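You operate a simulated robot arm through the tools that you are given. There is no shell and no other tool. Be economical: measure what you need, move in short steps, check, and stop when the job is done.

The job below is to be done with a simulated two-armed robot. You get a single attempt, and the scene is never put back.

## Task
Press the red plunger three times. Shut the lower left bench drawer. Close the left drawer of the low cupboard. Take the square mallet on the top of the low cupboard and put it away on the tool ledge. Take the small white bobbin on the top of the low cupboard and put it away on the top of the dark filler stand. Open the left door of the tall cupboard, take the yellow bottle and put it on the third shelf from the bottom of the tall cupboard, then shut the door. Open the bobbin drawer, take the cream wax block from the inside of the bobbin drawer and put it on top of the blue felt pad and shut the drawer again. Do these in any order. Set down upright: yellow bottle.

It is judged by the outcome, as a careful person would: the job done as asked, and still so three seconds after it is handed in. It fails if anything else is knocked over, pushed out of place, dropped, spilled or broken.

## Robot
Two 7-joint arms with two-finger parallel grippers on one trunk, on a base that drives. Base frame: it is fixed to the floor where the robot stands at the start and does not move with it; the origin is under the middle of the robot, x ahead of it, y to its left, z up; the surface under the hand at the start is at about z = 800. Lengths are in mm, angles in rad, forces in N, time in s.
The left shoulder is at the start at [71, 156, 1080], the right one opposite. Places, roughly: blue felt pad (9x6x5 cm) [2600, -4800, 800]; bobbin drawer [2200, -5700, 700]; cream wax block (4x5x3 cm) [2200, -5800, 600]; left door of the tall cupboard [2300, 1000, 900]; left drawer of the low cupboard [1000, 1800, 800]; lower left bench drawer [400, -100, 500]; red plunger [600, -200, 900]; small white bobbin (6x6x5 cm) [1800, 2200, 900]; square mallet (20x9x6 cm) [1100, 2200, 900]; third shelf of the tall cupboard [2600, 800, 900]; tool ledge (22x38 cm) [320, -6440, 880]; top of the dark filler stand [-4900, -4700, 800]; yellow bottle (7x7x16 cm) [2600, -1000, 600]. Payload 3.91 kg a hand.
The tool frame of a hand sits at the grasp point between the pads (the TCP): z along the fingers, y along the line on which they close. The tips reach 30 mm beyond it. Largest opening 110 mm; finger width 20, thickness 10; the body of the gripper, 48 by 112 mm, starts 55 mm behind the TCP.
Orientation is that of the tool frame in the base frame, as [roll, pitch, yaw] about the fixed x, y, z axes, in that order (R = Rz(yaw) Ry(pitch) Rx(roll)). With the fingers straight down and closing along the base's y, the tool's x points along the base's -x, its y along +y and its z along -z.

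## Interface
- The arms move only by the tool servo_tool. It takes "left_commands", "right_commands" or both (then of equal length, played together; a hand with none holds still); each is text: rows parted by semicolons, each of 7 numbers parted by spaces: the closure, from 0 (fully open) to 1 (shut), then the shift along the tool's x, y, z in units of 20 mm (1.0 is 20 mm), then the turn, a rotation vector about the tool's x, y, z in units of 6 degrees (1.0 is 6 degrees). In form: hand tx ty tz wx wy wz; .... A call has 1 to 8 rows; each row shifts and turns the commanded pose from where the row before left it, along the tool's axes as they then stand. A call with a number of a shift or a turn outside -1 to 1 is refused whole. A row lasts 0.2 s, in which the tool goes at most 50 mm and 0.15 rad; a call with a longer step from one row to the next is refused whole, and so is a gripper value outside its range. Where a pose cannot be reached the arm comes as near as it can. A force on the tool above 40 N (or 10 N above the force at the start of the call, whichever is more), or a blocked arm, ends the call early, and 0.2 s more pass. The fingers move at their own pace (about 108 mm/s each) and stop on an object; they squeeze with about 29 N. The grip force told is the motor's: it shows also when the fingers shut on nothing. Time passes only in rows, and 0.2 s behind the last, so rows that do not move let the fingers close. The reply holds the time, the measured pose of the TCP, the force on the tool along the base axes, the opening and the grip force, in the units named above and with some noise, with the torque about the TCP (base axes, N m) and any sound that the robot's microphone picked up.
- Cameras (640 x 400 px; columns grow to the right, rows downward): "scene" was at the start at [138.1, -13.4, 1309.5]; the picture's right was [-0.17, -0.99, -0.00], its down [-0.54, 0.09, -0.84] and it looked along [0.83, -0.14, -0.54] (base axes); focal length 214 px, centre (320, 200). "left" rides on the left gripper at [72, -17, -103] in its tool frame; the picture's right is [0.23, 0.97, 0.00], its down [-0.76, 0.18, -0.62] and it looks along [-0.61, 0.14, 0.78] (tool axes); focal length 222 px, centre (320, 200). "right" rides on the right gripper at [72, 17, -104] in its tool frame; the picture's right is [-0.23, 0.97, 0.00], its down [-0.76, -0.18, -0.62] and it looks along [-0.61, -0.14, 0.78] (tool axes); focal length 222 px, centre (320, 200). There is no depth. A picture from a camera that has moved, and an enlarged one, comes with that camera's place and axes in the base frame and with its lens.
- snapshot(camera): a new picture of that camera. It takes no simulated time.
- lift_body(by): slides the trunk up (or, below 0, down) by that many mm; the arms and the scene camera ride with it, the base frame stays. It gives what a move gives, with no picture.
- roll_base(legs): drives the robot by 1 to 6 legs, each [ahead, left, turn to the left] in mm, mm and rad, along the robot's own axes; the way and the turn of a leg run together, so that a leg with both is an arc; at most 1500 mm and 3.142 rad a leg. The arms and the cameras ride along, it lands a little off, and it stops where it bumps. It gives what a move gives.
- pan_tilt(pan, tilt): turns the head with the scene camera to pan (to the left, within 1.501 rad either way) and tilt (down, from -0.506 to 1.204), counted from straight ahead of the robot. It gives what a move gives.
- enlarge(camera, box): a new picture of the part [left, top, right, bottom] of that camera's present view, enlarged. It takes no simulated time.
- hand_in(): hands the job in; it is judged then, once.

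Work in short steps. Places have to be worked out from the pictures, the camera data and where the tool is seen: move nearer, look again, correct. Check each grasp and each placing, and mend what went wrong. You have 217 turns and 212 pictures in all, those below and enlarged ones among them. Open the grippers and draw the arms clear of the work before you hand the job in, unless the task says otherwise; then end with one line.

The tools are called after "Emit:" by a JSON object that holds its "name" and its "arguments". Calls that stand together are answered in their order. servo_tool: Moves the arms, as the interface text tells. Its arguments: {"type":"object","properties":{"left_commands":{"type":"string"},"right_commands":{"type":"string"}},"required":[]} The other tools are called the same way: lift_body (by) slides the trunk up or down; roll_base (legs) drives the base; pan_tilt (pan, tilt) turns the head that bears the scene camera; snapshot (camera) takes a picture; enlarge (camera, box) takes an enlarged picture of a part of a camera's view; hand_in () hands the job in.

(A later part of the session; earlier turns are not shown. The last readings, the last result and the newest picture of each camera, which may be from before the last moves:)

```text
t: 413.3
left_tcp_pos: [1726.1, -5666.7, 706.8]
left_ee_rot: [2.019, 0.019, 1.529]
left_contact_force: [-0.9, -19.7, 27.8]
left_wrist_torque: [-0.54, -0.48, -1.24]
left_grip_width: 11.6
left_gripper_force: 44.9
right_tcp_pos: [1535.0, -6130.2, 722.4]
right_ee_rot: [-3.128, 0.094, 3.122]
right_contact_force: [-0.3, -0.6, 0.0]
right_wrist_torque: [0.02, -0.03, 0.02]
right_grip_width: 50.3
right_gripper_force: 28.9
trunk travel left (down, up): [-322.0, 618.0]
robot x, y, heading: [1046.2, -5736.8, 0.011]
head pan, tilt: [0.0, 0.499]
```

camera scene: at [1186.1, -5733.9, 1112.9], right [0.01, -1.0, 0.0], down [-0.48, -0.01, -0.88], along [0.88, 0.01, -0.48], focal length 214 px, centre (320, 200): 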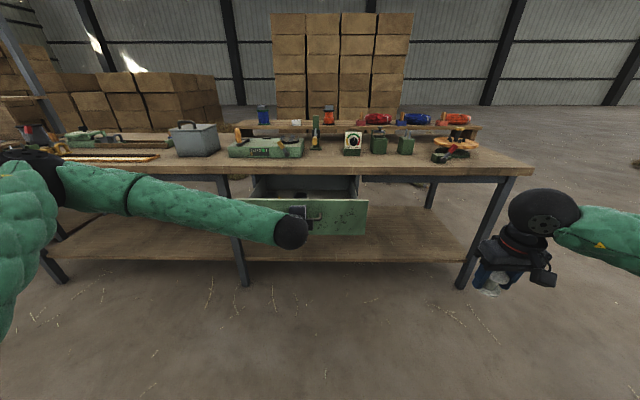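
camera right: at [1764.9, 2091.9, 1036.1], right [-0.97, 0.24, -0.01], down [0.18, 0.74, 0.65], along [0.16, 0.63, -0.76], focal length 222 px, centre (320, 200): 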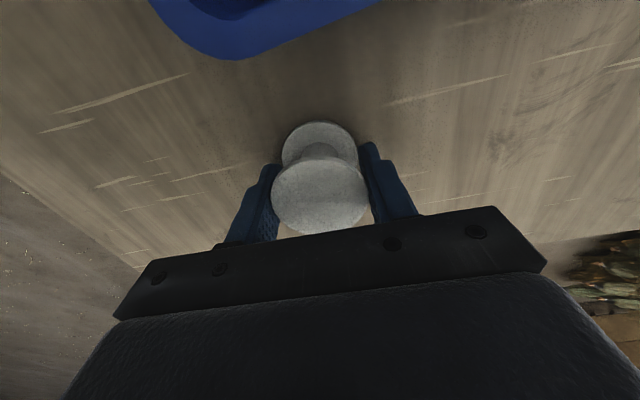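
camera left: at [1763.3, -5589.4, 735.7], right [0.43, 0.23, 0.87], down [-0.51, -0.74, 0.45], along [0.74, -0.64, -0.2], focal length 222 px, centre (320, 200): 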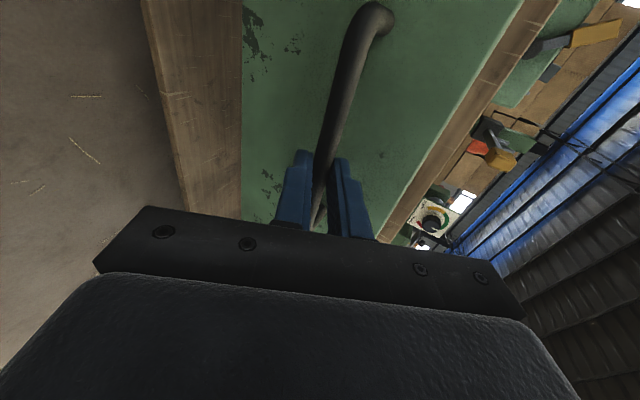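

The drawer is about 280 mm open. I'm releasing, backing the hand off and raising the trunk to look inside.

Emit:
{"name": "servo_tool", "arguments": {"left_commands": "0.5 0 0 0 0 0 0;0.5 0 0 0 0 0 0;0.5 0 -0.44 -0.9 0 0 0;0.5 0 -0.44 -0.9 0 0 0;0.5 0 -0.44 -0.9 0 0 0;0.5 0 -0.44 -0.9 0 0 0;0.5 0 -0.44 -0.9 0 0 0"}}

Emit:
{"name": "lift_body", "arguments": {"by": 400}}

Emit:
{"name": "servo_tool", "arguments": {"left_commands": "0 0 0 0 1 0 0;0 0 0 0 1 0 0;0 0 0 0 1 0 0;0 0 0 0 1 0 0;0 0 0 0 1 0 0;0 0 0 0 1 0 0;0 0 0 0 1 0 0;0 0 0 0 1 0 0"}}

Emit:
{"name": "pan_tilt", "arguments": {"pan": 0, "tilt": 0.75}}

Emit:
{"name": "snapshot", "arguments": {"camera": "scene"}}

```text
t: 414.9
left_tcp_pos: [1632.2, -5662.4, 703.2]
left_ee_rot: [2.018, 0.02, 1.532]
left_contact_force: [-1.1, 0.4, 0.4]
left_wrist_torque: [-0.02, 0.02, -0.02]
left_grip_width: 54.8
left_gripper_force: 0.1
left hand out of reach, approached as far as the arm can: row 7
right_tcp_pos: [1536.1, -6129.0, 721.5]
right_ee_rot: [-3.126, 0.093, 3.122]
right_contact_force: [0.0, -0.1, -0.3]
right_wrist_torque: [-0.01, 0.01, 0.02]
right_grip_width: 50.5
right_gripper_force: 28.8
trunk travel left (down, up): [-322.0, 618.0]
robot x, y, heading: [1045.1, -5740.6, 0.011]
head pan, tilt: [0.0, 0.499]
```

```text
t: 418.7
left_tcp_pos: [1632.8, -5662.5, 1103.4]
left_ee_rot: [2.02, 0.022, 1.532]
left_contact_force: [-0.9, 0.2, 0.4]
left_wrist_torque: [0.0, -0.04, 0.02]
left_grip_width: 55.0
left_gripper_force: 0.1
right_tcp_pos: [1535.2, -6129.2, 1122.0]
right_ee_rot: [-3.128, 0.093, 3.124]
right_contact_force: [0.1, 0.1, 0.2]
right_wrist_torque: [-0.05, 0.0, -0.01]
right_grip_width: 50.3
right_gripper_force: 29.3
trunk travel left (down, up): [-722.0, 218.0]
robot x, y, heading: [1045.9, -5735.6, 0.015]
head pan, tilt: [0.0, 0.499]
```

```text
t: 420.5
left_tcp_pos: [1631.4, -5664.6, 1103.2]
left_ee_rot: [2.805, 0.019, 1.533]
left_contact_force: [-0.4, -1.1, 0.1]
left_wrist_torque: [0.0, -0.06, -0.03]
left_grip_width: 109.9
left_gripper_force: 0.0
left hand out of reach, approached as far as the arm can: row 8
right_tcp_pos: [1533.8, -6131.3, 1122.1]
right_ee_rot: [-3.128, 0.093, 3.123]
right_contact_force: [0.3, 0.0, -0.6]
right_wrist_torque: [0.04, -0.07, 0.05]
right_grip_width: 50.4
right_gripper_force: 29.1
trunk travel left (down, up): [-722.0, 218.0]
robot x, y, heading: [1045.0, -5741.4, 0.016]
head pan, tilt: [0.0, 0.499]
```

```text
t: 421.3
left_tcp_pos: [1633.7, -5662.9, 1101.2]
left_ee_rot: [2.807, 0.024, 1.532]
left_contact_force: [0.2, -0.3, -0.3]
left_wrist_torque: [-0.03, 0.0, -0.01]
left_grip_width: 110.3
left_gripper_force: 0.0
right_tcp_pos: [1536.2, -6127.8, 1122.6]
right_ee_rot: [-3.126, 0.092, 3.121]
right_contact_force: [0.3, -0.2, -0.5]
right_wrist_torque: [-0.02, -0.03, 0.0]
right_grip_width: 50.5
right_gripper_force: 29.0
trunk travel left (down, up): [-722.0, 218.0]
robot x, y, heading: [1050.6, -5735.9, 0.012]
head pan, tilt: [0.0, 0.75]
```

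```text
71 pictures are left
camera scene: at [1178.7, -5733.0, 1491.4], right [0.01, -1.0, 0.0], down [-0.68, -0.01, -0.73], along [0.73, 0.01, -0.68], focal length 214 px, centre (320, 200)
```

scene: 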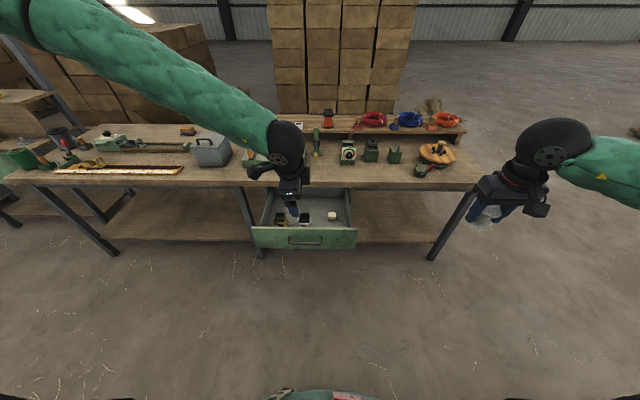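

The cream block lies at ≈[1956–2000, -5787] in the drawer, with the drawer front at x≈1770. I'm moving the base forward 200 and right 100, and making the left hand vertical.

Emit:
{"name": "roll_base", "arguments": {"legs": [[200, -110, -0.012]]}}

Emit:
{"name": "servo_tool", "arguments": {"left_commands": "0 0 0.95 -0.3 0.8 0 0;0 0 1 -0.2 0.8 0 0;0 0 1 0 0.8 0 0;0 0 1 0 0.6 0 0;0 0 1 0 0 0 0;0 0 1 0 0 0 0;0 0 0.5 0 0 0 0;0 0 0 0 0 0 0"}}

Emit:
{"name": "lift_body", "arguments": {"by": -150}}

Emit:
{"name": "snapshot", "arguments": {"camera": "left"}}

Emit:
{"name": "enlarge", "arguments": {"camera": "scene", "box": [220, 130, 420, 255]}}

```text
t: 423.0
left_tcp_pos: [1828.4, -5772.0, 1103.1]
left_ee_rot: [2.807, 0.021, 1.526]
left_contact_force: [0.5, 0.3, -0.2]
left_wrist_torque: [0.02, 0.02, 0.03]
left_grip_width: 110.1
left_gripper_force: 0.0
right_tcp_pos: [1728.2, -6235.6, 1122.1]
right_ee_rot: [-3.128, 0.092, 3.115]
right_contact_force: [0.8, -0.5, -1.1]
right_wrist_torque: [0.02, 0.0, -0.02]
right_grip_width: 50.3
right_gripper_force: 29.6
trunk travel left (down, up): [-722.0, 218.0]
robot x, y, heading: [1243.0, -5839.6, 0.006]
head pan, tilt: [0.0, 0.75]
```

```text
t: 424.8
left_tcp_pos: [1845.7, -5772.8, 1107.0]
left_ee_rot: [2.801, 0.018, 1.525]
left_contact_force: [0.4, 0.0, -0.4]
left_wrist_torque: [0.02, -0.01, 0.05]
left_grip_width: 110.2
left_gripper_force: 0.0
left hand out of reach, approached as far as the arm can: row 1, 2, 3, 4, 5, 6, 7
right_tcp_pos: [1727.7, -6239.3, 1122.4]
right_ee_rot: [-3.129, 0.093, 3.114]
right_contact_force: [-0.2, -0.1, -0.6]
right_wrist_torque: [0.01, -0.02, -0.01]
right_grip_width: 50.3
right_gripper_force: 28.8
trunk travel left (down, up): [-722.0, 218.0]
robot x, y, heading: [1236.6, -5841.3, 0.001]
head pan, tilt: [0.0, 0.75]
```

```text
t: 426.5
left_tcp_pos: [1846.0, -5770.2, 957.6]
left_ee_rot: [2.803, 0.02, 1.526]
left_contact_force: [0.6, -1.0, -0.3]
left_wrist_torque: [0.0, 0.02, -0.03]
left_grip_width: 110.1
left_gripper_force: 0.1
right_tcp_pos: [1728.4, -6236.9, 972.7]
right_ee_rot: [-3.127, 0.093, 3.116]
right_contact_force: [-0.3, 0.5, -0.1]
right_wrist_torque: [0.0, 0.04, 0.0]
right_grip_width: 50.3
right_gripper_force: 29.1
trunk travel left (down, up): [-572.0, 368.0]
robot x, y, heading: [1239.6, -5839.1, 0.009]
head pan, tilt: [0.0, 0.75]
```

```text
70 pictures are left
camera left: at [1799.8, -5692.8, 1046.2], right [0.93, 0.19, 0.32], down [-0.07, -0.75, 0.66], along [0.37, -0.64, -0.68], focal length 222 px, centre (320, 200)
```

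left: 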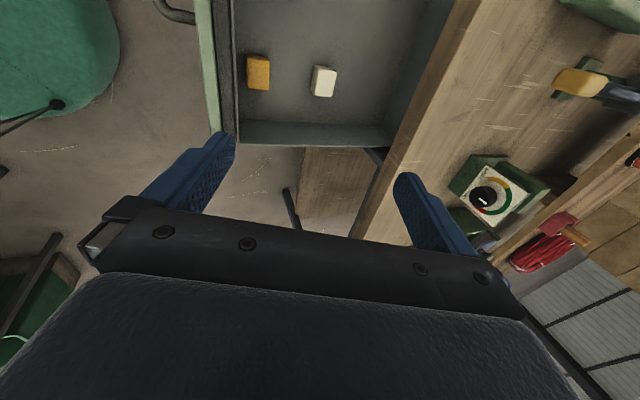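

```text
3.20 times, centred on (320, 192) of scene
camera zoom: at [1373.4, -5838.8, 1341.5], right [0.01, -1.0, 0.0], down [-0.68, 0.0, -0.73], along [0.73, 0.0, -0.68], focal length 686 px, centre (320, 224)
```

zoom: 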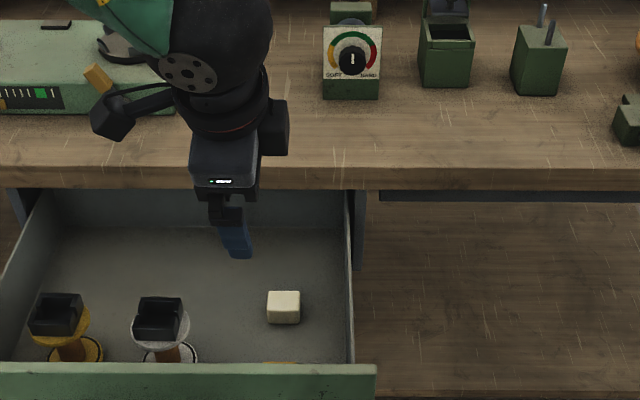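

The cream block's top is at ≈[1972, -5789, 630], beside an orange one. The rolled wrist limits reach, so I'm unrolling to the normal pose, closing along y.

Emit:
{"name": "servo_tool", "arguments": {"left_commands": "0 0 0 0 0 0 -1;0 0 0 0 0 0 -1;0 0 0 0 0 0 -1;0 0 0 0 0 0 -1;0 0 0 0 0 0 -1;0 0 0 0 0 0 -1;0 0 0 0 0 0 -1;0 0 0 0 0 0 -1"}}

Emit:
{"name": "servo_tool", "arguments": {"left_commands": "0 0 0 0 0 0 -1;0 0 0 0 0 0 -1;0 0 0 0 0 0 -1;0 0 0 0 0 0 -1;0 0 0 0 0 0 -1;0 0 0 0 0 0 -1;0 0 0 0 0 0 -0.8;0 0 0 0 0 1 0"}}

Emit:
{"name": "servo_tool", "arguments": {"left_commands": "0 -1 0 0 0 1 0;0 -1 0 0 0 1 0;0 -1 0 0 0 0 0;0 -1 0 0 0 0 0;0 -1 0 0 0 0 0;0 -0.5 0 0 0 0 0;0 0 0 0 0 0 0"}}

Emit:
{"name": "snapshot", "arguments": {"camera": "left"}}

```text
t: 428.3
left_tcp_pos: [1846.1, -5769.5, 956.0]
left_ee_rot: [2.926, 0.262, 2.338]
left_contact_force: [0.1, 0.3, 0.3]
left_wrist_torque: [-0.01, -0.01, -0.02]
left_grip_width: 110.0
left_gripper_force: 0.0
right_tcp_pos: [1728.8, -6235.7, 972.2]
right_ee_rot: [-3.128, 0.092, 3.115]
right_contact_force: [-1.3, 0.2, -0.7]
right_wrist_torque: [-0.03, 0.03, 0.02]
right_grip_width: 50.3
right_gripper_force: 28.9
trunk travel left (down, up): [-572.0, 368.0]
robot x, y, heading: [1242.2, -5840.4, 0.004]
head pan, tilt: [0.0, 0.75]
```

```text
t: 430.1
left_tcp_pos: [1847.1, -5769.8, 955.7]
left_ee_rot: [-3.126, 0.231, 3.08]
left_contact_force: [0.4, 0.3, -0.3]
left_wrist_torque: [0.0, 0.02, 0.01]
left_grip_width: 109.9
left_gripper_force: 0.0
right_tcp_pos: [1727.2, -6237.2, 970.3]
right_ee_rot: [-3.129, 0.091, 3.117]
right_contact_force: [-0.1, -0.2, -0.1]
right_wrist_torque: [0.04, 0.0, 0.0]
right_grip_width: 50.5
right_gripper_force: 29.0
trunk travel left (down, up): [-572.0, 368.0]
robot x, y, heading: [1243.7, -5840.8, 0.01]
head pan, tilt: [0.0, 0.75]
```

```text
t: 431.7
left_tcp_pos: [1956.3, -5776.5, 966.1]
left_ee_rot: [-3.127, 0.024, 3.076]
left_contact_force: [0.1, 0.3, -0.4]
left_wrist_torque: [0.0, 0.01, -0.01]
left_grip_width: 109.9
left_gripper_force: 0.1
right_tcp_pos: [1728.3, -6236.5, 972.6]
right_ee_rot: [-3.127, 0.091, 3.116]
right_contact_force: [0.2, -0.1, -0.6]
right_wrist_torque: [-0.01, 0.0, 0.01]
right_grip_width: 50.3
right_gripper_force: 28.8
trunk travel left (down, up): [-572.0, 368.0]
robot x, y, heading: [1242.2, -5838.1, 0.005]
head pan, tilt: [0.0, 0.75]
```

```text
68 pictures are left
camera left: at [1880.3, -5786.6, 1066.8], right [-0.16, 0.99, -0.02], down [0.76, 0.14, 0.64], along [0.63, 0.09, -0.77], focal length 222 px, centre (320, 200)
```

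left: 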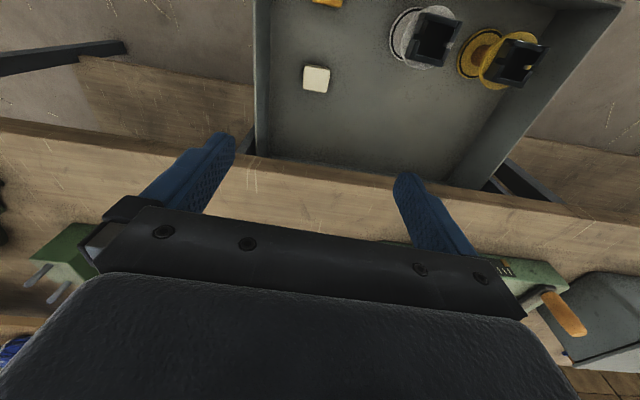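

Vertical and closing along y now; the block is at ≈[1967, -5789]. I'm lowering the trunk 150 and the arm 120, then checking.

Emit:
{"name": "lift_body", "arguments": {"by": -150}}

Emit:
{"name": "servo_tool", "arguments": {"left_commands": "0 -0.4 -0.5 1 0 0.2 0;0 0 0 1 0 0 0;0 0 0 1 0 0 0;0 0 0 1 0 0 0;0 0 0 1 0 0 0"}}

Emit:
{"name": "snapshot", "arguments": {"camera": "left"}}

Emit:
{"name": "snapshot", "arguments": {"camera": "scene"}}

```text
t: 433.5
left_tcp_pos: [1955.1, -5776.6, 815.5]
left_ee_rot: [-3.126, 0.024, 3.077]
left_contact_force: [0.5, 0.9, 0.1]
left_wrist_torque: [-0.01, -0.02, 0.01]
left_grip_width: 110.0
left_gripper_force: 0.1
right_tcp_pos: [1728.1, -6237.0, 822.8]
right_ee_rot: [-3.129, 0.091, 3.116]
right_contact_force: [-0.6, 0.2, 0.2]
right_wrist_torque: [0.01, -0.01, 0.0]
right_grip_width: 50.3
right_gripper_force: 29.3
trunk travel left (down, up): [-422.0, 518.0]
robot x, y, heading: [1242.5, -5840.2, 0.003]
head pan, tilt: [0.0, 0.75]
```

```text
t: 434.7
left_tcp_pos: [1963.1, -5789.6, 716.4]
left_ee_rot: [-3.128, 0.003, 3.078]
left_contact_force: [0.1, -0.2, -0.1]
left_wrist_torque: [0.0, 0.0, 0.03]
left_grip_width: 110.1
left_gripper_force: 0.0
right_tcp_pos: [1728.7, -6235.7, 821.9]
right_ee_rot: [-3.127, 0.092, 3.115]
right_contact_force: [0.2, 0.9, -0.6]
right_wrist_torque: [-0.02, -0.01, 0.0]
right_grip_width: 50.2
right_gripper_force: 29.1
trunk travel left (down, up): [-422.0, 518.0]
robot x, y, heading: [1240.3, -5842.9, 0.003]
head pan, tilt: [0.0, 0.75]
```

```text
67 pictures are left
camera left: at [1889.4, -5798.5, 818.9], right [-0.16, 0.99, -0.01], down [0.77, 0.14, 0.62], along [0.62, 0.09, -0.78], focal length 222 px, centre (320, 200)
```

left: 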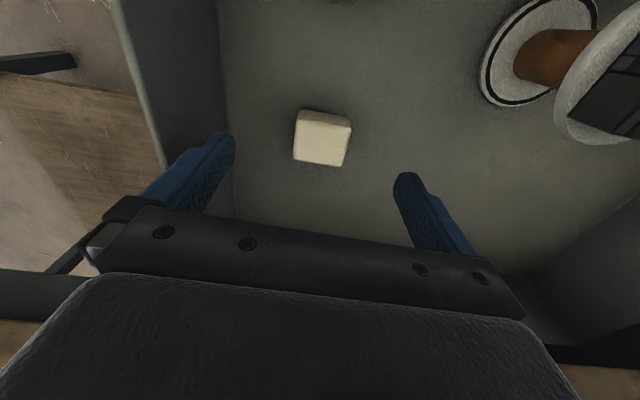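

```text
66 pictures are left
camera scene: at [1373.9, -5838.8, 1191.3], right [0.01, -1.0, 0.0], down [-0.68, 0.0, -0.73], along [0.73, 0.0, -0.68], focal length 214 px, centre (320, 200)
```

scene: 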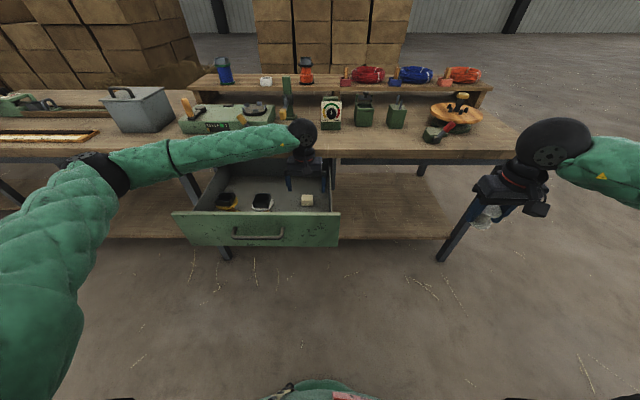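

Aligned within 6 mm. I'm descending 80 mm to z≈636 and gripping.

Emit:
{"name": "servo_tool", "arguments": {"left_commands": "0 -0.3 0.1 1 0 0 0;0 0 0 1 0 0 0;0 0 0 1 0 0 0;0 0 0 0.7 0 0 0;0 0 0 0.3 0 0 0;1 0 0 0 0 0 0;1 0 0 0 0 0 0;1 0 0 0 0 0 0"}}

Emit:
{"name": "snapshot", "arguments": {"camera": "left"}}

```text
t: 435.7
left_tcp_pos: [1974.9, -5786.7, 655.4]
left_ee_rot: [-3.126, 0.014, 3.079]
left_contact_force: [-0.8, 1.8, 20.2]
left_wrist_torque: [1.27, 0.14, -0.08]
left_grip_width: 110.0
left_gripper_force: 0.1
right_tcp_pos: [1728.3, -6235.9, 821.6]
right_ee_rot: [-3.126, 0.092, 3.115]
right_contact_force: [1.1, -0.2, -0.6]
right_wrist_torque: [-0.01, 0.02, 0.0]
right_grip_width: 50.3
right_gripper_force: 28.7
trunk travel left (down, up): [-422.0, 518.0]
robot x, y, heading: [1242.7, -5840.7, 0.006]
head pan, tilt: [0.0, 0.75]
stopped in row 4 (left hand): the force on the tool passed its limit at 54 N (the readings are from after the stop); the commanded pose is now the measured one
```

```text
65 pictures are left
camera left: at [1899.6, -5796.2, 757.2], right [-0.16, 0.99, -0.02], down [0.76, 0.14, 0.63], along [0.63, 0.09, -0.78], focal length 222 px, centre (320, 200)
```

left: 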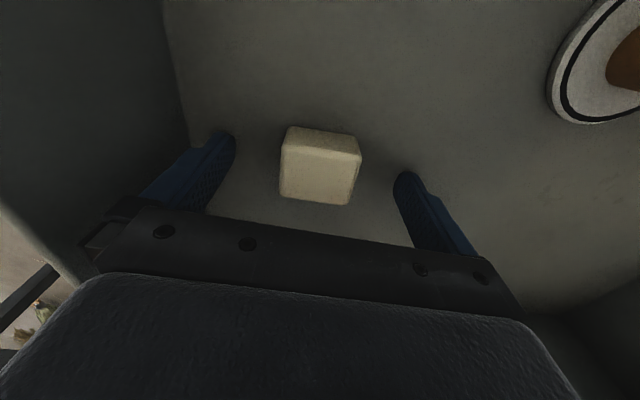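

The fingertips reached the drawer floor (z≈625). I'm raising 3 mm and closing on the block.

Emit:
{"name": "servo_tool", "arguments": {"left_commands": "0 0 0 -0.15 0 0 0;1 0 0 0 0 0 0;1 0 0 0 0 0 0;1 0 0 0 0 0 0;1 0 0 0 0 0 0"}}

Emit:
{"name": "servo_tool", "arguments": {"left_commands": "1 0 0 -1 0 0 0;1 0 0 -1 0 0 0;1 0 0 -1 0 0 0;1 0 0 -1 0 0 0;1 0 0 -1 0 0 0;1 0 0 -1 0 0 0;1 0 0 -1 0 0 0;1 0 0 -1 0 0 0"}}

Emit:
{"name": "lift_body", "arguments": {"by": 350}}

Emit:
{"name": "snapshot", "arguments": {"camera": "left"}}

Emit:
{"name": "pan_tilt", "arguments": {"pan": 0.7, "tilt": 0.6}}

Emit:
{"name": "snapshot", "arguments": {"camera": "scene"}}

```text
t: 436.9
left_tcp_pos: [1974.0, -5787.1, 655.9]
left_ee_rot: [-3.128, 0.01, 3.078]
left_contact_force: [0.5, 0.4, 0.2]
left_wrist_torque: [-0.01, 0.02, 0.01]
left_grip_width: 43.4
left_gripper_force: 29.0
right_tcp_pos: [1729.6, -6236.0, 821.7]
right_ee_rot: [-3.128, 0.092, 3.117]
right_contact_force: [0.1, -0.5, -1.2]
right_wrist_torque: [0.01, -0.04, -0.03]
right_grip_width: 50.4
right_gripper_force: 28.9
trunk travel left (down, up): [-422.0, 518.0]
robot x, y, heading: [1242.1, -5842.2, 0.006]
head pan, tilt: [0.0, 0.75]
```

```text
t: 438.7
left_tcp_pos: [1970.9, -5785.8, 816.5]
left_ee_rot: [-3.127, 0.012, 3.077]
left_contact_force: [-0.3, -0.4, -0.4]
left_wrist_torque: [-0.06, 0.0, -0.02]
left_grip_width: 43.2
left_gripper_force: 29.3
right_tcp_pos: [1727.8, -6235.9, 822.5]
right_ee_rot: [-3.127, 0.094, 3.114]
right_contact_force: [-0.5, 0.7, -0.9]
right_wrist_torque: [-0.02, 0.02, -0.01]
right_grip_width: 50.3
right_gripper_force: 28.6
trunk travel left (down, up): [-422.0, 518.0]
robot x, y, heading: [1241.2, -5842.6, 0.003]
head pan, tilt: [0.0, 0.75]
```

```text
t: 442.1
left_tcp_pos: [1970.9, -5785.4, 1166.1]
left_ee_rot: [-3.13, 0.009, 3.08]
left_contact_force: [0.5, 0.0, -0.5]
left_wrist_torque: [-0.02, -0.01, -0.02]
left_grip_width: 43.2
left_gripper_force: 29.1
right_tcp_pos: [1728.5, -6236.2, 1172.9]
right_ee_rot: [-3.128, 0.091, 3.115]
right_contact_force: [0.1, 0.5, -0.7]
right_wrist_torque: [-0.01, -0.02, 0.0]
right_grip_width: 50.3
right_gripper_force: 28.8
trunk travel left (down, up): [-772.0, 168.0]
robot x, y, heading: [1242.0, -5843.2, 0.007]
head pan, tilt: [0.0, 0.75]
```

```text
64 pictures are left
camera left: at [1897.5, -5794.9, 1267.8], right [-0.16, 0.99, -0.02], down [0.76, 0.14, 0.63], along [0.62, 0.09, -0.78], focal length 222 px, centre (320, 200)
```

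left: 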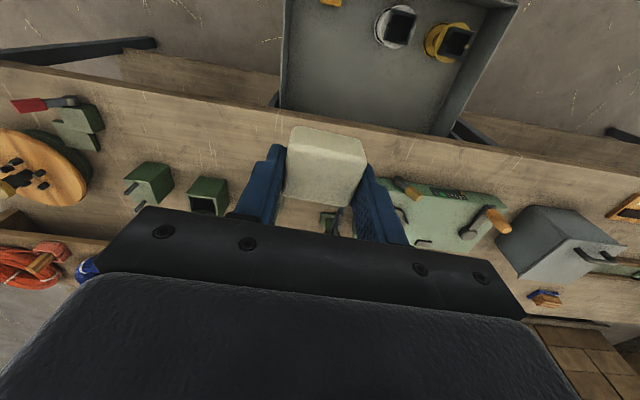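

```text
t: 443.2
left_tcp_pos: [1971.9, -5785.1, 1165.5]
left_ee_rot: [-3.127, 0.012, 3.079]
left_contact_force: [0.2, -0.6, -0.5]
left_wrist_torque: [-0.01, 0.03, 0.0]
left_grip_width: 43.1
left_gripper_force: 28.8
right_tcp_pos: [1728.9, -6237.0, 1172.2]
right_ee_rot: [-3.128, 0.093, 3.116]
right_contact_force: [0.0, -0.1, 0.0]
right_wrist_torque: [-0.01, -0.01, 0.05]
right_grip_width: 50.3
right_gripper_force: 28.9
trunk travel left (down, up): [-772.0, 168.0]
robot x, y, heading: [1238.6, -5841.4, 0.004]
head pan, tilt: [0.7, 0.6]
```

```text
63 pictures are left
camera scene: at [1358.4, -5782.1, 1554.2], right [0.65, -0.76, 0.0], down [-0.43, -0.37, -0.82], along [0.63, 0.54, -0.57], focal length 214 px, centre (320, 200)
```

scene: 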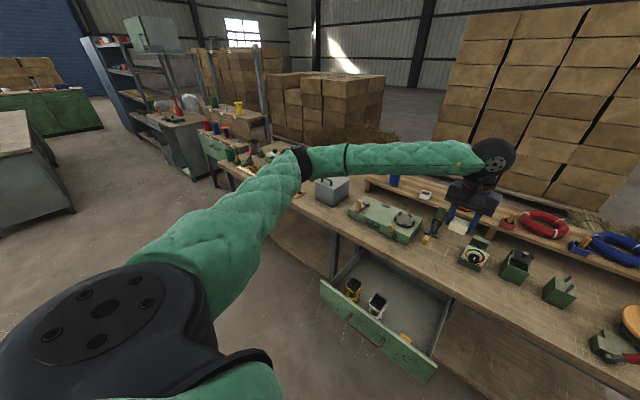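

The block is held (43 mm). The blue felt pad shows up at ≈[2541, -4854]. I'm moving sideways at x≈1430, between the coil on the floor and the open drawer, toward y≈-5000.

Emit:
{"name": "roll_base", "arguments": {"legs": [[185, 0, -0.004], [0, 840, 0]]}}

Emit:
{"name": "pan_tilt", "arguments": {"pan": -0.1, "tilt": 0.55}}

Emit:
{"name": "snapshot", "arguments": {"camera": "scene"}}

Emit:
{"name": "snapshot", "arguments": {"camera": "left"}}

```text
t: 448.8
left_tcp_pos: [2153.1, -4930.7, 1165.8]
left_ee_rot: [-3.127, 0.011, 3.088]
left_contact_force: [-0.8, -0.3, -0.5]
left_wrist_torque: [0.04, -0.01, 0.0]
left_grip_width: 43.1
left_gripper_force: 28.2
right_tcp_pos: [1913.4, -5381.6, 1172.0]
right_ee_rot: [-3.129, 0.092, 3.123]
right_contact_force: [-0.4, -0.9, 0.3]
right_wrist_torque: [0.0, -0.03, -0.02]
right_grip_width: 50.5
right_gripper_force: 29.4
trunk travel left (down, up): [-772.0, 168.0]
robot x, y, heading: [1419.8, -4991.0, 0.014]
head pan, tilt: [0.7, 0.6]
```

```text
t: 449.9
left_tcp_pos: [2153.2, -4931.3, 1165.3]
left_ee_rot: [-3.128, 0.012, 3.087]
left_contact_force: [-1.0, 0.5, -0.4]
left_wrist_torque: [-0.02, 0.06, -0.04]
left_grip_width: 43.4
left_gripper_force: 29.0
right_tcp_pos: [1912.9, -5383.5, 1171.9]
right_ee_rot: [-3.128, 0.092, 3.122]
right_contact_force: [-0.2, 0.1, -0.3]
right_wrist_torque: [0.02, 0.03, -0.01]
right_grip_width: 50.1
right_gripper_force: 29.1
trunk travel left (down, up): [-772.0, 168.0]
robot x, y, heading: [1423.1, -4988.0, 0.014]
head pan, tilt: [-0.099, 0.55]
```

```text
62 pictures are left
camera scene: at [1562.1, -4996.4, 1558.7], right [-0.08, -1.0, 0.0], down [-0.52, 0.04, -0.85], along [0.85, -0.07, -0.52], focal length 214 px, centre (320, 200)
```

scene: 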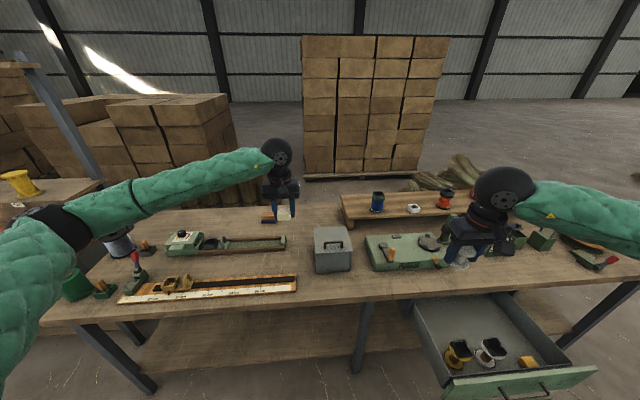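

```text
61 pictures are left
camera left: at [2078.6, -4940.2, 1267.9], right [-0.17, 0.98, -0.02], down [0.76, 0.14, 0.63], along [0.62, 0.1, -0.78], focal length 222 px, centre (320, 200)
```

left: 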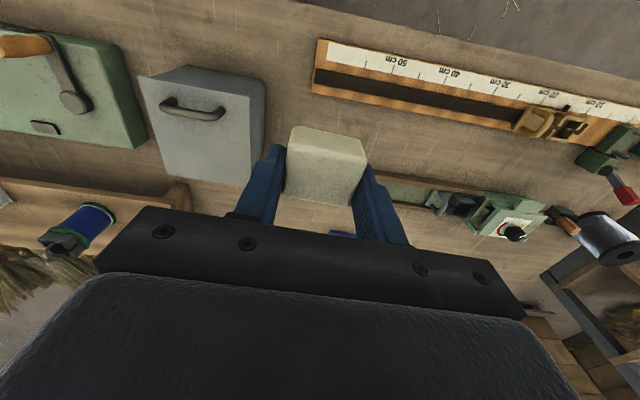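

The pad seems to be at px (268, 217), behind the left hand. I'm enlarging.

Emit:
{"name": "enlarge", "arguments": {"camera": "scene", "box": [220, 170, 340, 245]}}

```text
5.33 times, centred on (280, 208) of scene
camera zoom: at [1562.1, -4996.4, 1558.7], right [-0.08, -1.0, 0.0], down [-0.52, 0.04, -0.85], along [0.85, -0.07, -0.52], focal length 1144 px, centre (533, 160)
```

zoom: 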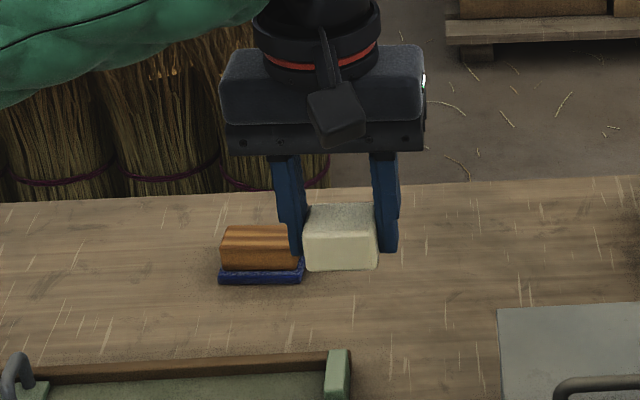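

The "felt pad" is a blue-felted block with a wooden top: about 9 cm along y, centred near [2570, -4791], top z≈870. I'm driving 300 forward and 110 left, then looking with the left camera.

Emit:
{"name": "roll_base", "arguments": {"legs": [[290, 110, -0.014]]}}

Emit:
{"name": "servo_tool", "arguments": {"left_commands": "1 -1 0 0 0 0 0;1 -1 0 0 0 0 0;1 -1 0 0 0 0 0;1 0 0 0 0 0 0"}}

Emit:
{"name": "snapshot", "arguments": {"camera": "left"}}

Emit:
{"name": "snapshot", "arguments": {"camera": "scene"}}

```text
t: 452.1
left_tcp_pos: [2448.1, -4826.4, 1165.7]
left_ee_rot: [-3.128, 0.009, 3.07]
left_contact_force: [0.0, -0.7, -1.2]
left_wrist_torque: [0.01, 0.02, -0.02]
left_grip_width: 42.9
left_gripper_force: 28.8
right_tcp_pos: [2201.6, -5274.5, 1172.6]
right_ee_rot: [-3.127, 0.093, 3.106]
right_contact_force: [0.0, -0.7, 0.1]
right_wrist_torque: [0.01, 0.06, 0.01]
right_grip_width: 50.5
right_gripper_force: 28.8
trunk travel left (down, up): [-772.0, 168.0]
robot x, y, heading: [1718.9, -4871.7, -0.002]
head pan, tilt: [-0.099, 0.55]
```

```text
t: 453.1
left_tcp_pos: [2508.4, -4828.6, 1166.1]
left_ee_rot: [-3.127, 0.013, 3.068]
left_contact_force: [0.1, -0.4, -0.5]
left_wrist_torque: [-0.01, -0.02, -0.01]
left_grip_width: 43.1
left_gripper_force: 29.0
right_tcp_pos: [2201.4, -5273.5, 1171.9]
right_ee_rot: [-3.126, 0.092, 3.108]
right_contact_force: [1.0, 0.2, -0.3]
right_wrist_torque: [0.0, 0.02, 0.01]
right_grip_width: 50.3
right_gripper_force: 29.0
trunk travel left (down, up): [-772.0, 168.0]
robot x, y, heading: [1718.5, -4874.3, 0.0]
head pan, tilt: [-0.099, 0.55]
```

```text
59 pictures are left
camera left: at [2433.9, -4838.2, 1268.4], right [-0.16, 0.99, -0.02], down [0.77, 0.13, 0.63], along [0.62, 0.09, -0.78], focal length 222 px, centre (320, 200)
```

left: 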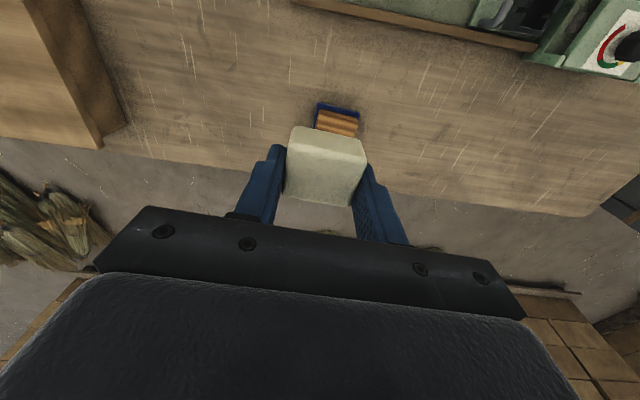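

```text
58 pictures are left
camera scene: at [1855.9, -4882.9, 1558.8], right [-0.1, -0.99, 0.0], down [-0.52, 0.05, -0.85], along [0.85, -0.09, -0.52], focal length 214 px, centre (320, 200)
```

scene: 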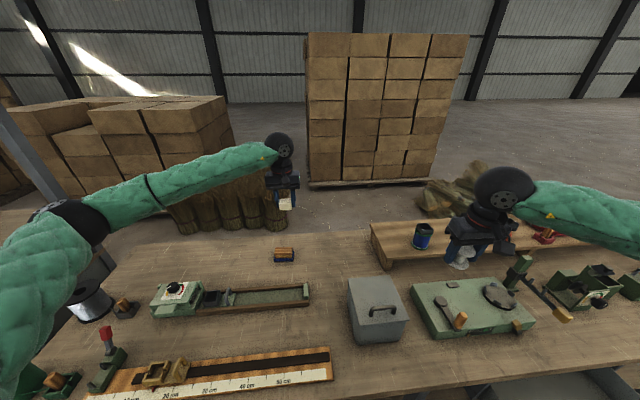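

The pad centre is at ≈[2565, -4794]. I'm moving over it and descending 160 mm.

Emit:
{"name": "servo_tool", "arguments": {"left_commands": "1 -0.95 0.6 1 0 0 0;1 -0.95 0.6 1 0 0 0;1 -0.95 0.6 1 0 0 0;1 0 0 1 0 0 0;1 0 0 1 0 0 0;1 0 0 1 0 0 0;1 0 0 1 0 0 0;1 0 0 1 0 0 0"}}

Emit:
{"name": "enlarge", "arguments": {"camera": "scene", "box": [220, 190, 380, 290]}}

Emit:
{"name": "snapshot", "arguments": {"camera": "left"}}

```text
t: 454.9
left_tcp_pos: [2569.7, -4800.0, 1007.1]
left_ee_rot: [-3.126, 0.012, 3.068]
left_contact_force: [0.3, -0.5, -0.1]
left_wrist_torque: [0.01, 0.0, 0.02]
left_grip_width: 43.3
left_gripper_force: 29.3
right_tcp_pos: [2202.3, -5275.0, 1172.2]
right_ee_rot: [-3.128, 0.094, 3.107]
right_contact_force: [0.6, -0.3, -0.4]
right_wrist_torque: [0.01, -0.03, -0.03]
right_grip_width: 50.3
right_gripper_force: 28.4
trunk travel left (down, up): [-772.0, 168.0]
robot x, y, heading: [1714.0, -4872.6, -0.004]
head pan, tilt: [-0.099, 0.55]
```

```text
4.00 times, centred on (300, 240) of scene
camera zoom: at [1856.8, -4882.7, 1558.7], right [-0.1, -0.99, 0.0], down [-0.52, 0.05, -0.85], along [0.85, -0.09, -0.52], focal length 858 px, centre (400, 40)
```

zoom: 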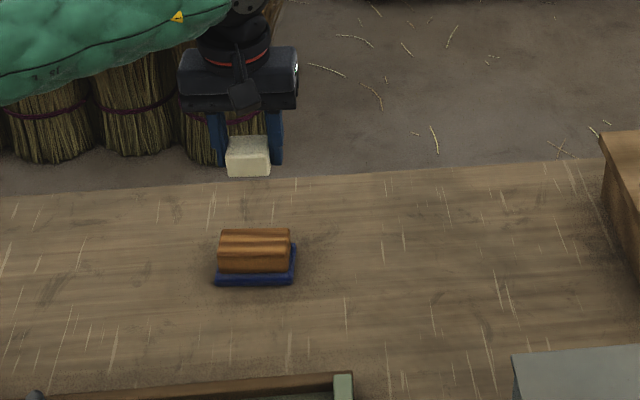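

```text
56 pictures are left
camera left: at [2495.4, -4808.7, 1109.7], right [-0.16, 0.99, -0.02], down [0.77, 0.13, 0.63], along [0.62, 0.08, -0.78], focal length 222 px, centre (320, 200)
```

left: 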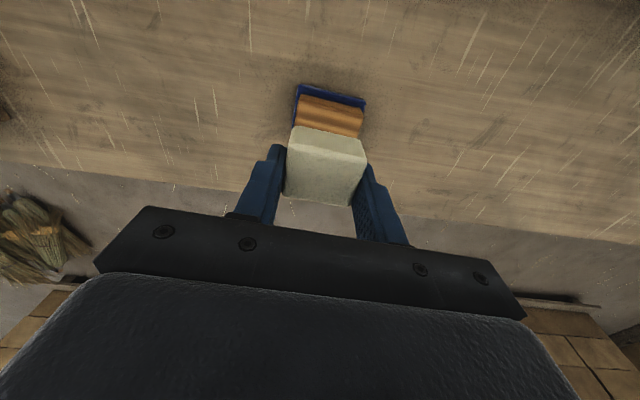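

From here the pad centre looks like [2584, -4793]. I'm correcting +18 mm in x and +7 mm in y, descending to just above, then inching down.

Emit:
{"name": "servo_tool", "arguments": {"left_commands": "1 -0.9 0.35 1 0 0 0;1 0 0 1 0 0 0;1 0 0 1 0 0 0;1 0 0 0.5 0 0 0;1 0 0 0 0 0 0"}}

Emit:
{"name": "snapshot", "arguments": {"camera": "left"}}

Emit:
{"name": "enlarge", "arguments": {"camera": "scene", "box": [220, 190, 380, 290]}}

```text
t: 456.1
left_tcp_pos: [2588.1, -4795.9, 935.6]
left_ee_rot: [-3.129, 0.012, 3.07]
left_contact_force: [0.1, -0.7, -0.1]
left_wrist_torque: [0.0, -0.01, -0.01]
left_grip_width: 43.0
left_gripper_force: 29.2
right_tcp_pos: [2200.1, -5274.5, 1171.4]
right_ee_rot: [-3.129, 0.091, 3.107]
right_contact_force: [0.1, -0.7, -0.8]
right_wrist_torque: [-0.01, -0.01, -0.04]
right_grip_width: 50.1
right_gripper_force: 28.7
trunk travel left (down, up): [-772.0, 168.0]
robot x, y, heading: [1714.9, -4873.0, -0.004]
head pan, tilt: [-0.099, 0.55]
```

```text
55 pictures are left
camera left: at [2513.5, -4804.5, 1038.3], right [-0.16, 0.99, -0.02], down [0.77, 0.13, 0.63], along [0.62, 0.09, -0.78], focal length 222 px, centre (320, 200)
```

left: 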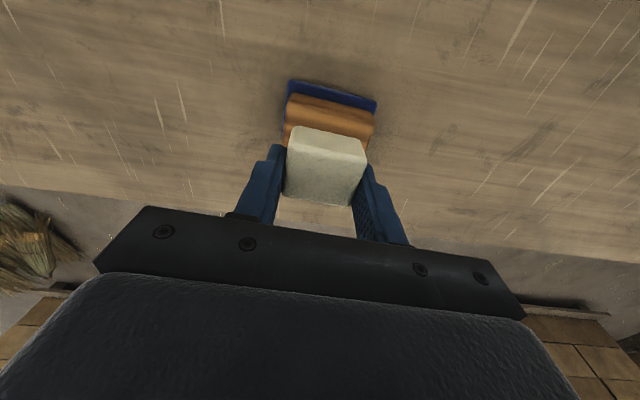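

```text
4.00 times, centred on (300, 240) of scene
camera zoom: at [1856.0, -4882.9, 1558.8], right [-0.1, -0.99, 0.0], down [-0.52, 0.05, -0.85], along [0.85, -0.09, -0.52], focal length 858 px, centre (400, 40)
```

zoom: 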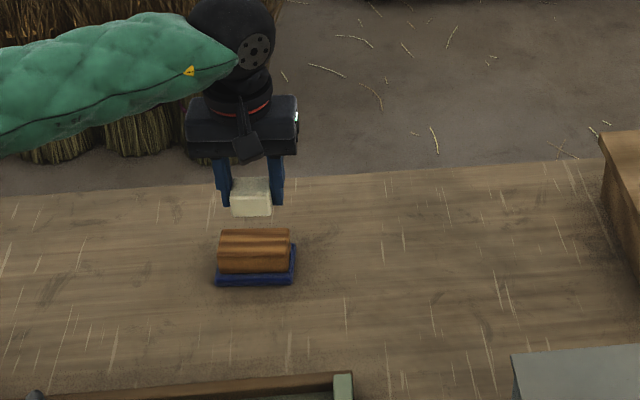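

Pad front edge at x≈2558, so the centre is ≈[2588, -4790]; the block is lined up. I'm inching down.

Emit:
{"name": "servo_tool", "arguments": {"left_commands": "1 -0.1 0.25 0.5 0 0 0;1 0 0 0.4 0 0 0;1 0 0 0.25 0 0 0;1 0 0 0.2 0 0 0;1 0 0 0 0 0 0"}}

Emit:
{"name": "enlarge", "arguments": {"camera": "scene", "box": [240, 200, 340, 262]}}

```text
t: 457.3
left_tcp_pos: [2590.5, -4792.3, 910.5]
left_ee_rot: [-3.128, 0.012, 3.068]
left_contact_force: [0.2, -0.2, -0.4]
left_wrist_torque: [0.04, 0.02, -0.05]
left_grip_width: 42.8
left_gripper_force: 29.2
right_tcp_pos: [2202.6, -5274.4, 1170.9]
right_ee_rot: [-3.128, 0.093, 3.106]
right_contact_force: [0.0, 0.1, -0.1]
right_wrist_torque: [-0.02, -0.01, -0.04]
right_grip_width: 50.4
right_gripper_force: 28.9
trunk travel left (down, up): [-772.0, 168.0]
robot x, y, heading: [1719.8, -4872.3, 0.002]
head pan, tilt: [-0.099, 0.55]
```

```text
6.40 times, centred on (290, 231) of scene
camera zoom: at [1856.4, -4882.9, 1558.7], right [-0.1, -0.99, 0.0], down [-0.52, 0.05, -0.85], along [0.85, -0.09, -0.52], focal length 1373 px, centre (512, 2)
```

zoom: 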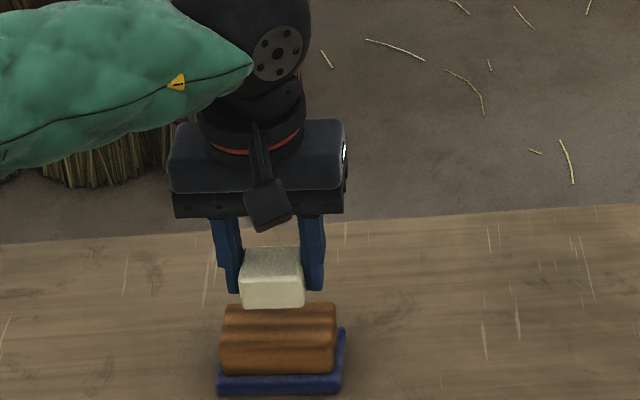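

Triangulating gives a pad top of z≈858 and a wood centre of x≈2580; the block may sit ~8 mm too far back. I'm shifting 8 mm toward me and lowering to contact.

Emit:
{"name": "servo_tool", "arguments": {"left_commands": "1 0.4 0 0 0 0 0;1 0 0 0.4 0 0 0;1 0 0 0.3 0 0 0;1 0 0 0.15 0 0 0;1 0 0 0.15 0 0 0;1 0 0 0 0 0 0"}}

Emit:
{"name": "enlarge", "arguments": {"camera": "scene", "box": [240, 200, 340, 262]}}

Emit:
{"name": "snapshot", "arguments": {"camera": "left"}}

```text
t: 458.7
left_tcp_pos: [2583.2, -4791.8, 888.6]
left_ee_rot: [-3.128, 0.012, 3.069]
left_contact_force: [0.4, 0.4, 0.1]
left_wrist_torque: [-0.02, 0.02, 0.01]
left_grip_width: 43.3
left_gripper_force: 29.3
right_tcp_pos: [2202.4, -5273.1, 1172.4]
right_ee_rot: [-3.128, 0.093, 3.108]
right_contact_force: [-0.3, -0.1, -0.4]
right_wrist_torque: [-0.02, -0.01, 0.01]
right_grip_width: 50.5
right_gripper_force: 28.6
trunk travel left (down, up): [-772.0, 168.0]
robot x, y, heading: [1714.6, -4874.7, -0.004]
head pan, tilt: [-0.099, 0.55]
```

```text
6.40 times, centred on (290, 231) of scene
camera zoom: at [1856.2, -4882.8, 1558.7], right [-0.1, -0.99, 0.0], down [-0.52, 0.05, -0.85], along [0.85, -0.09, -0.52], focal length 1373 px, centre (512, 2)
```

zoom: 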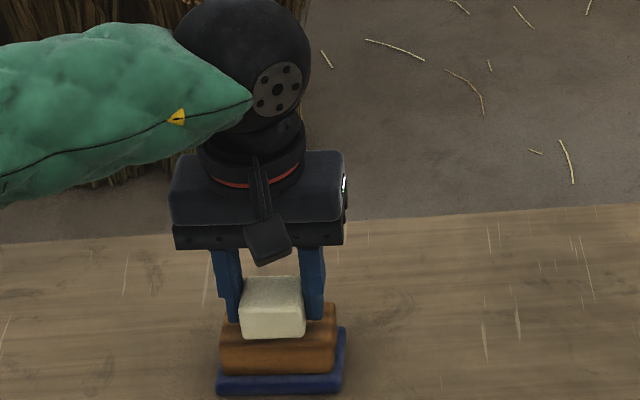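

```text
51 pictures are left
camera left: at [2509.4, -4799.6, 991.5], right [-0.16, 0.99, -0.02], down [0.77, 0.13, 0.63], along [0.62, 0.09, -0.78], focal length 222 px, centre (320, 200)
```

left: 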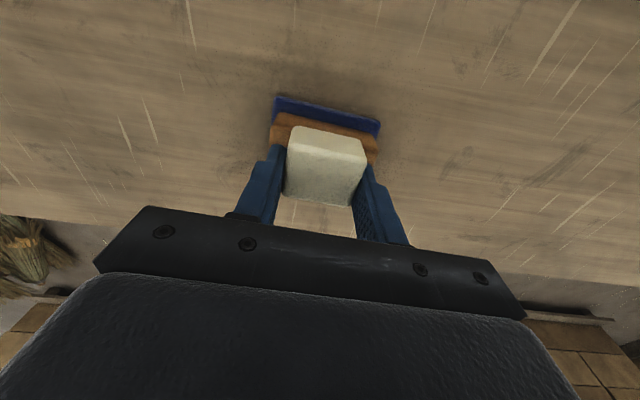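

The block is over the wood top with no contact yet. I'm lowering in 3 mm steps.

Emit:
{"name": "servo_tool", "arguments": {"left_commands": "1 0 0 0.15 0 0 0;1 0 0 0.15 0 0 0;1 0 0 0 0 0 0"}}

```text
t: 459.5
left_tcp_pos: [2583.2, -4790.9, 882.3]
left_ee_rot: [-3.127, 0.012, 3.068]
left_contact_force: [0.0, -0.6, 0.2]
left_wrist_torque: [0.04, 0.03, 0.0]
left_grip_width: 43.1
left_gripper_force: 28.1
right_tcp_pos: [2201.7, -5273.8, 1171.7]
right_ee_rot: [-3.126, 0.092, 3.106]
right_contact_force: [0.6, 0.8, -0.1]
right_wrist_torque: [-0.02, 0.02, 0.01]
right_grip_width: 50.3
right_gripper_force: 28.6
trunk travel left (down, up): [-772.0, 168.0]
robot x, y, heading: [1712.4, -4874.8, -0.004]
head pan, tilt: [-0.099, 0.55]
```

Emit:
{"name": "servo_tool", "arguments": {"left_commands": "1 0 0 0.15 0 0 0;1 0 0 0.15 0 0 0;1 0 0 0 0 0 0"}}

Emit:
{"name": "enlarge", "arguments": {"camera": "scene", "box": [240, 200, 340, 262]}}

```text
t: 460.3
left_tcp_pos: [2583.9, -4790.4, 878.2]
left_ee_rot: [-3.129, 0.014, 3.068]
left_contact_force: [0.0, 0.3, -0.1]
left_wrist_torque: [-0.02, -0.02, -0.02]
left_grip_width: 43.2
left_gripper_force: 28.9
right_tcp_pos: [2200.8, -5274.0, 1171.9]
right_ee_rot: [-3.128, 0.092, 3.107]
right_contact_force: [-0.5, -0.4, 0.3]
right_wrist_torque: [-0.01, 0.04, -0.01]
right_grip_width: 50.4
right_gripper_force: 28.9
trunk travel left (down, up): [-772.0, 168.0]
robot x, y, heading: [1715.9, -4876.6, -0.003]
head pan, tilt: [-0.099, 0.55]
```

```text
6.40 times, centred on (290, 231) of scene
camera zoom: at [1856.4, -4882.8, 1558.7], right [-0.1, -0.99, 0.0], down [-0.52, 0.05, -0.85], along [0.85, -0.09, -0.52], focal length 1373 px, centre (512, 2)
```

zoom: 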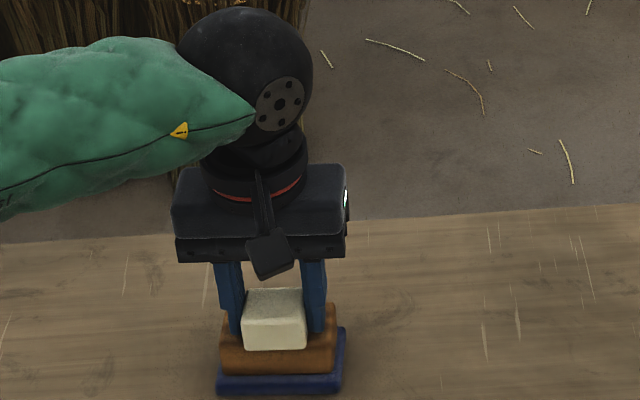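

Still free. I'm continuing to lower gently.

Emit:
{"name": "servo_tool", "arguments": {"left_commands": "1 -0.1 0 0.15 0 0 0;1 0 0 0.15 0 0 0;1 0 0 0 0 0 0"}}

Emit:
{"name": "servo_tool", "arguments": {"left_commands": "1 0 0 0.15 0 0 0;1 0 0 0 0 0 0"}}

Emit:
{"name": "enlarge", "arguments": {"camera": "scene", "box": [240, 200, 340, 262]}}

```text
t: 461.1
left_tcp_pos: [2585.6, -4792.2, 875.7]
left_ee_rot: [-3.126, 0.015, 3.069]
left_contact_force: [3.5, -0.2, 21.7]
left_wrist_torque: [0.48, -0.01, -0.07]
left_grip_width: 43.4
left_gripper_force: 29.4
right_tcp_pos: [2199.7, -5275.1, 1172.4]
right_ee_rot: [-3.128, 0.095, 3.106]
right_contact_force: [0.5, -0.1, -0.1]
right_wrist_torque: [0.0, 0.0, 0.01]
right_grip_width: 50.2
right_gripper_force: 29.0
trunk travel left (down, up): [-772.0, 168.0]
robot x, y, heading: [1716.9, -4874.8, 0.005]
head pan, tilt: [-0.099, 0.55]
```

```text
t: 461.6
left_tcp_pos: [2586.8, -4792.2, 875.8]
left_ee_rot: [-3.124, 0.02, 3.07]
left_contact_force: [-10.1, 0.8, 24.9]
left_wrist_torque: [0.68, 0.49, 0.21]
left_grip_width: 43.1
left_gripper_force: 29.3
right_tcp_pos: [2200.6, -5274.7, 1172.9]
right_ee_rot: [-3.127, 0.094, 3.107]
right_contact_force: [-0.1, 0.1, -0.5]
right_wrist_torque: [-0.02, 0.03, -0.01]
right_grip_width: 50.3
right_gripper_force: 29.0
trunk travel left (down, up): [-772.0, 168.0]
robot x, y, heading: [1716.2, -4878.2, -0.007]
head pan, tilt: [-0.099, 0.55]
stopped in row 2 (left hand): the force on the tool passed its limit at 42 N (the readings are from after the stop); the commanded pose is now the measured one
```

```text
6.40 times, centred on (290, 231) of scene
camera zoom: at [1854.5, -4882.9, 1558.8], right [-0.1, -0.99, 0.0], down [-0.52, 0.05, -0.85], along [0.85, -0.09, -0.52], focal length 1373 px, centre (512, 2)
```

zoom: 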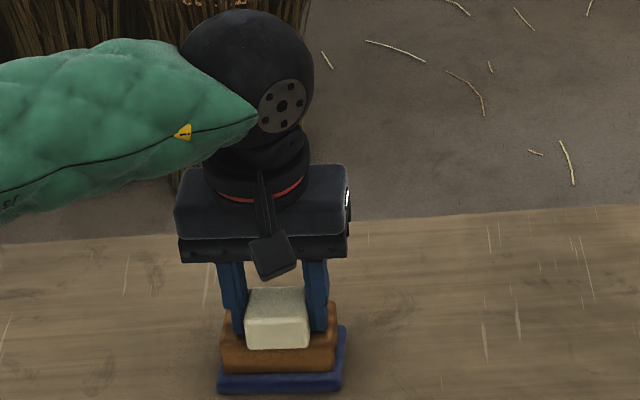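

The block rests on the pad top. I'm easing the pressure, opening and rising.

Emit:
{"name": "servo_tool", "arguments": {"left_commands": "1 0 0 -0.1 0 0 0;0.5 0 0 0 0 0 0;0.4 0 0 0 0 0 0;0.3 0 0 -0.5 0 0 0;0.2 0 0 -1 0 0 0;0.2 0 0 -1 0 0 0;0.2 0 0 -1 0 0 0;0.2 0 0 -1 0 0 0"}}

Emit:
{"name": "servo_tool", "arguments": {"left_commands": "0 0 0 -1 0 0 0;0 0 0 -1 0 0 0;0 0 0 -1 0 0 0;0 0 0 -1 0 0 0;0 0 0 -1 0 0 0;0 0 0 -1 0 0 0;0 0 0 -1 0 0 0;0 0 0 -1 0 0 0"}}

Emit:
{"name": "enlarge", "arguments": {"camera": "scene", "box": [240, 200, 340, 262]}}

```text
t: 463.4
left_tcp_pos: [2586.8, -4790.0, 964.8]
left_ee_rot: [-3.124, 0.017, 3.069]
left_contact_force: [0.4, -0.4, 0.5]
left_wrist_torque: [0.01, -0.03, 0.01]
left_grip_width: 87.6
left_gripper_force: 0.1
right_tcp_pos: [2200.3, -5274.2, 1172.4]
right_ee_rot: [-3.128, 0.093, 3.108]
right_contact_force: [-0.5, 0.0, -2.0]
right_wrist_torque: [-0.01, -0.01, -0.02]
right_grip_width: 50.3
right_gripper_force: 28.4
trunk travel left (down, up): [-772.0, 168.0]
robot x, y, heading: [1715.7, -4873.5, -0.002]
head pan, tilt: [-0.099, 0.55]
```

```text
t: 465.2
left_tcp_pos: [2583.7, -4787.1, 1124.8]
left_ee_rot: [-3.125, 0.015, 3.069]
left_contact_force: [-0.7, -0.4, 0.3]
left_wrist_torque: [0.02, 0.0, 0.01]
left_grip_width: 110.0
left_gripper_force: 0.0
right_tcp_pos: [2201.6, -5274.0, 1172.2]
right_ee_rot: [-3.128, 0.091, 3.106]
right_contact_force: [0.1, 0.5, -0.4]
right_wrist_torque: [-0.01, 0.01, 0.01]
right_grip_width: 50.4
right_gripper_force: 28.6
trunk travel left (down, up): [-772.0, 168.0]
robot x, y, heading: [1719.3, -4876.5, -0.007]
head pan, tilt: [-0.099, 0.55]
```

```text
6.40 times, centred on (290, 231) of scene
camera zoom: at [1856.1, -4883.0, 1558.7], right [-0.1, -0.99, 0.0], down [-0.52, 0.05, -0.85], along [0.85, -0.09, -0.52], focal length 1373 px, centre (512, 2)
```

zoom: 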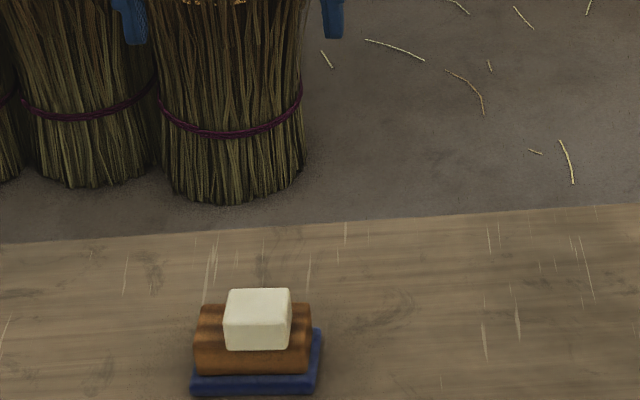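

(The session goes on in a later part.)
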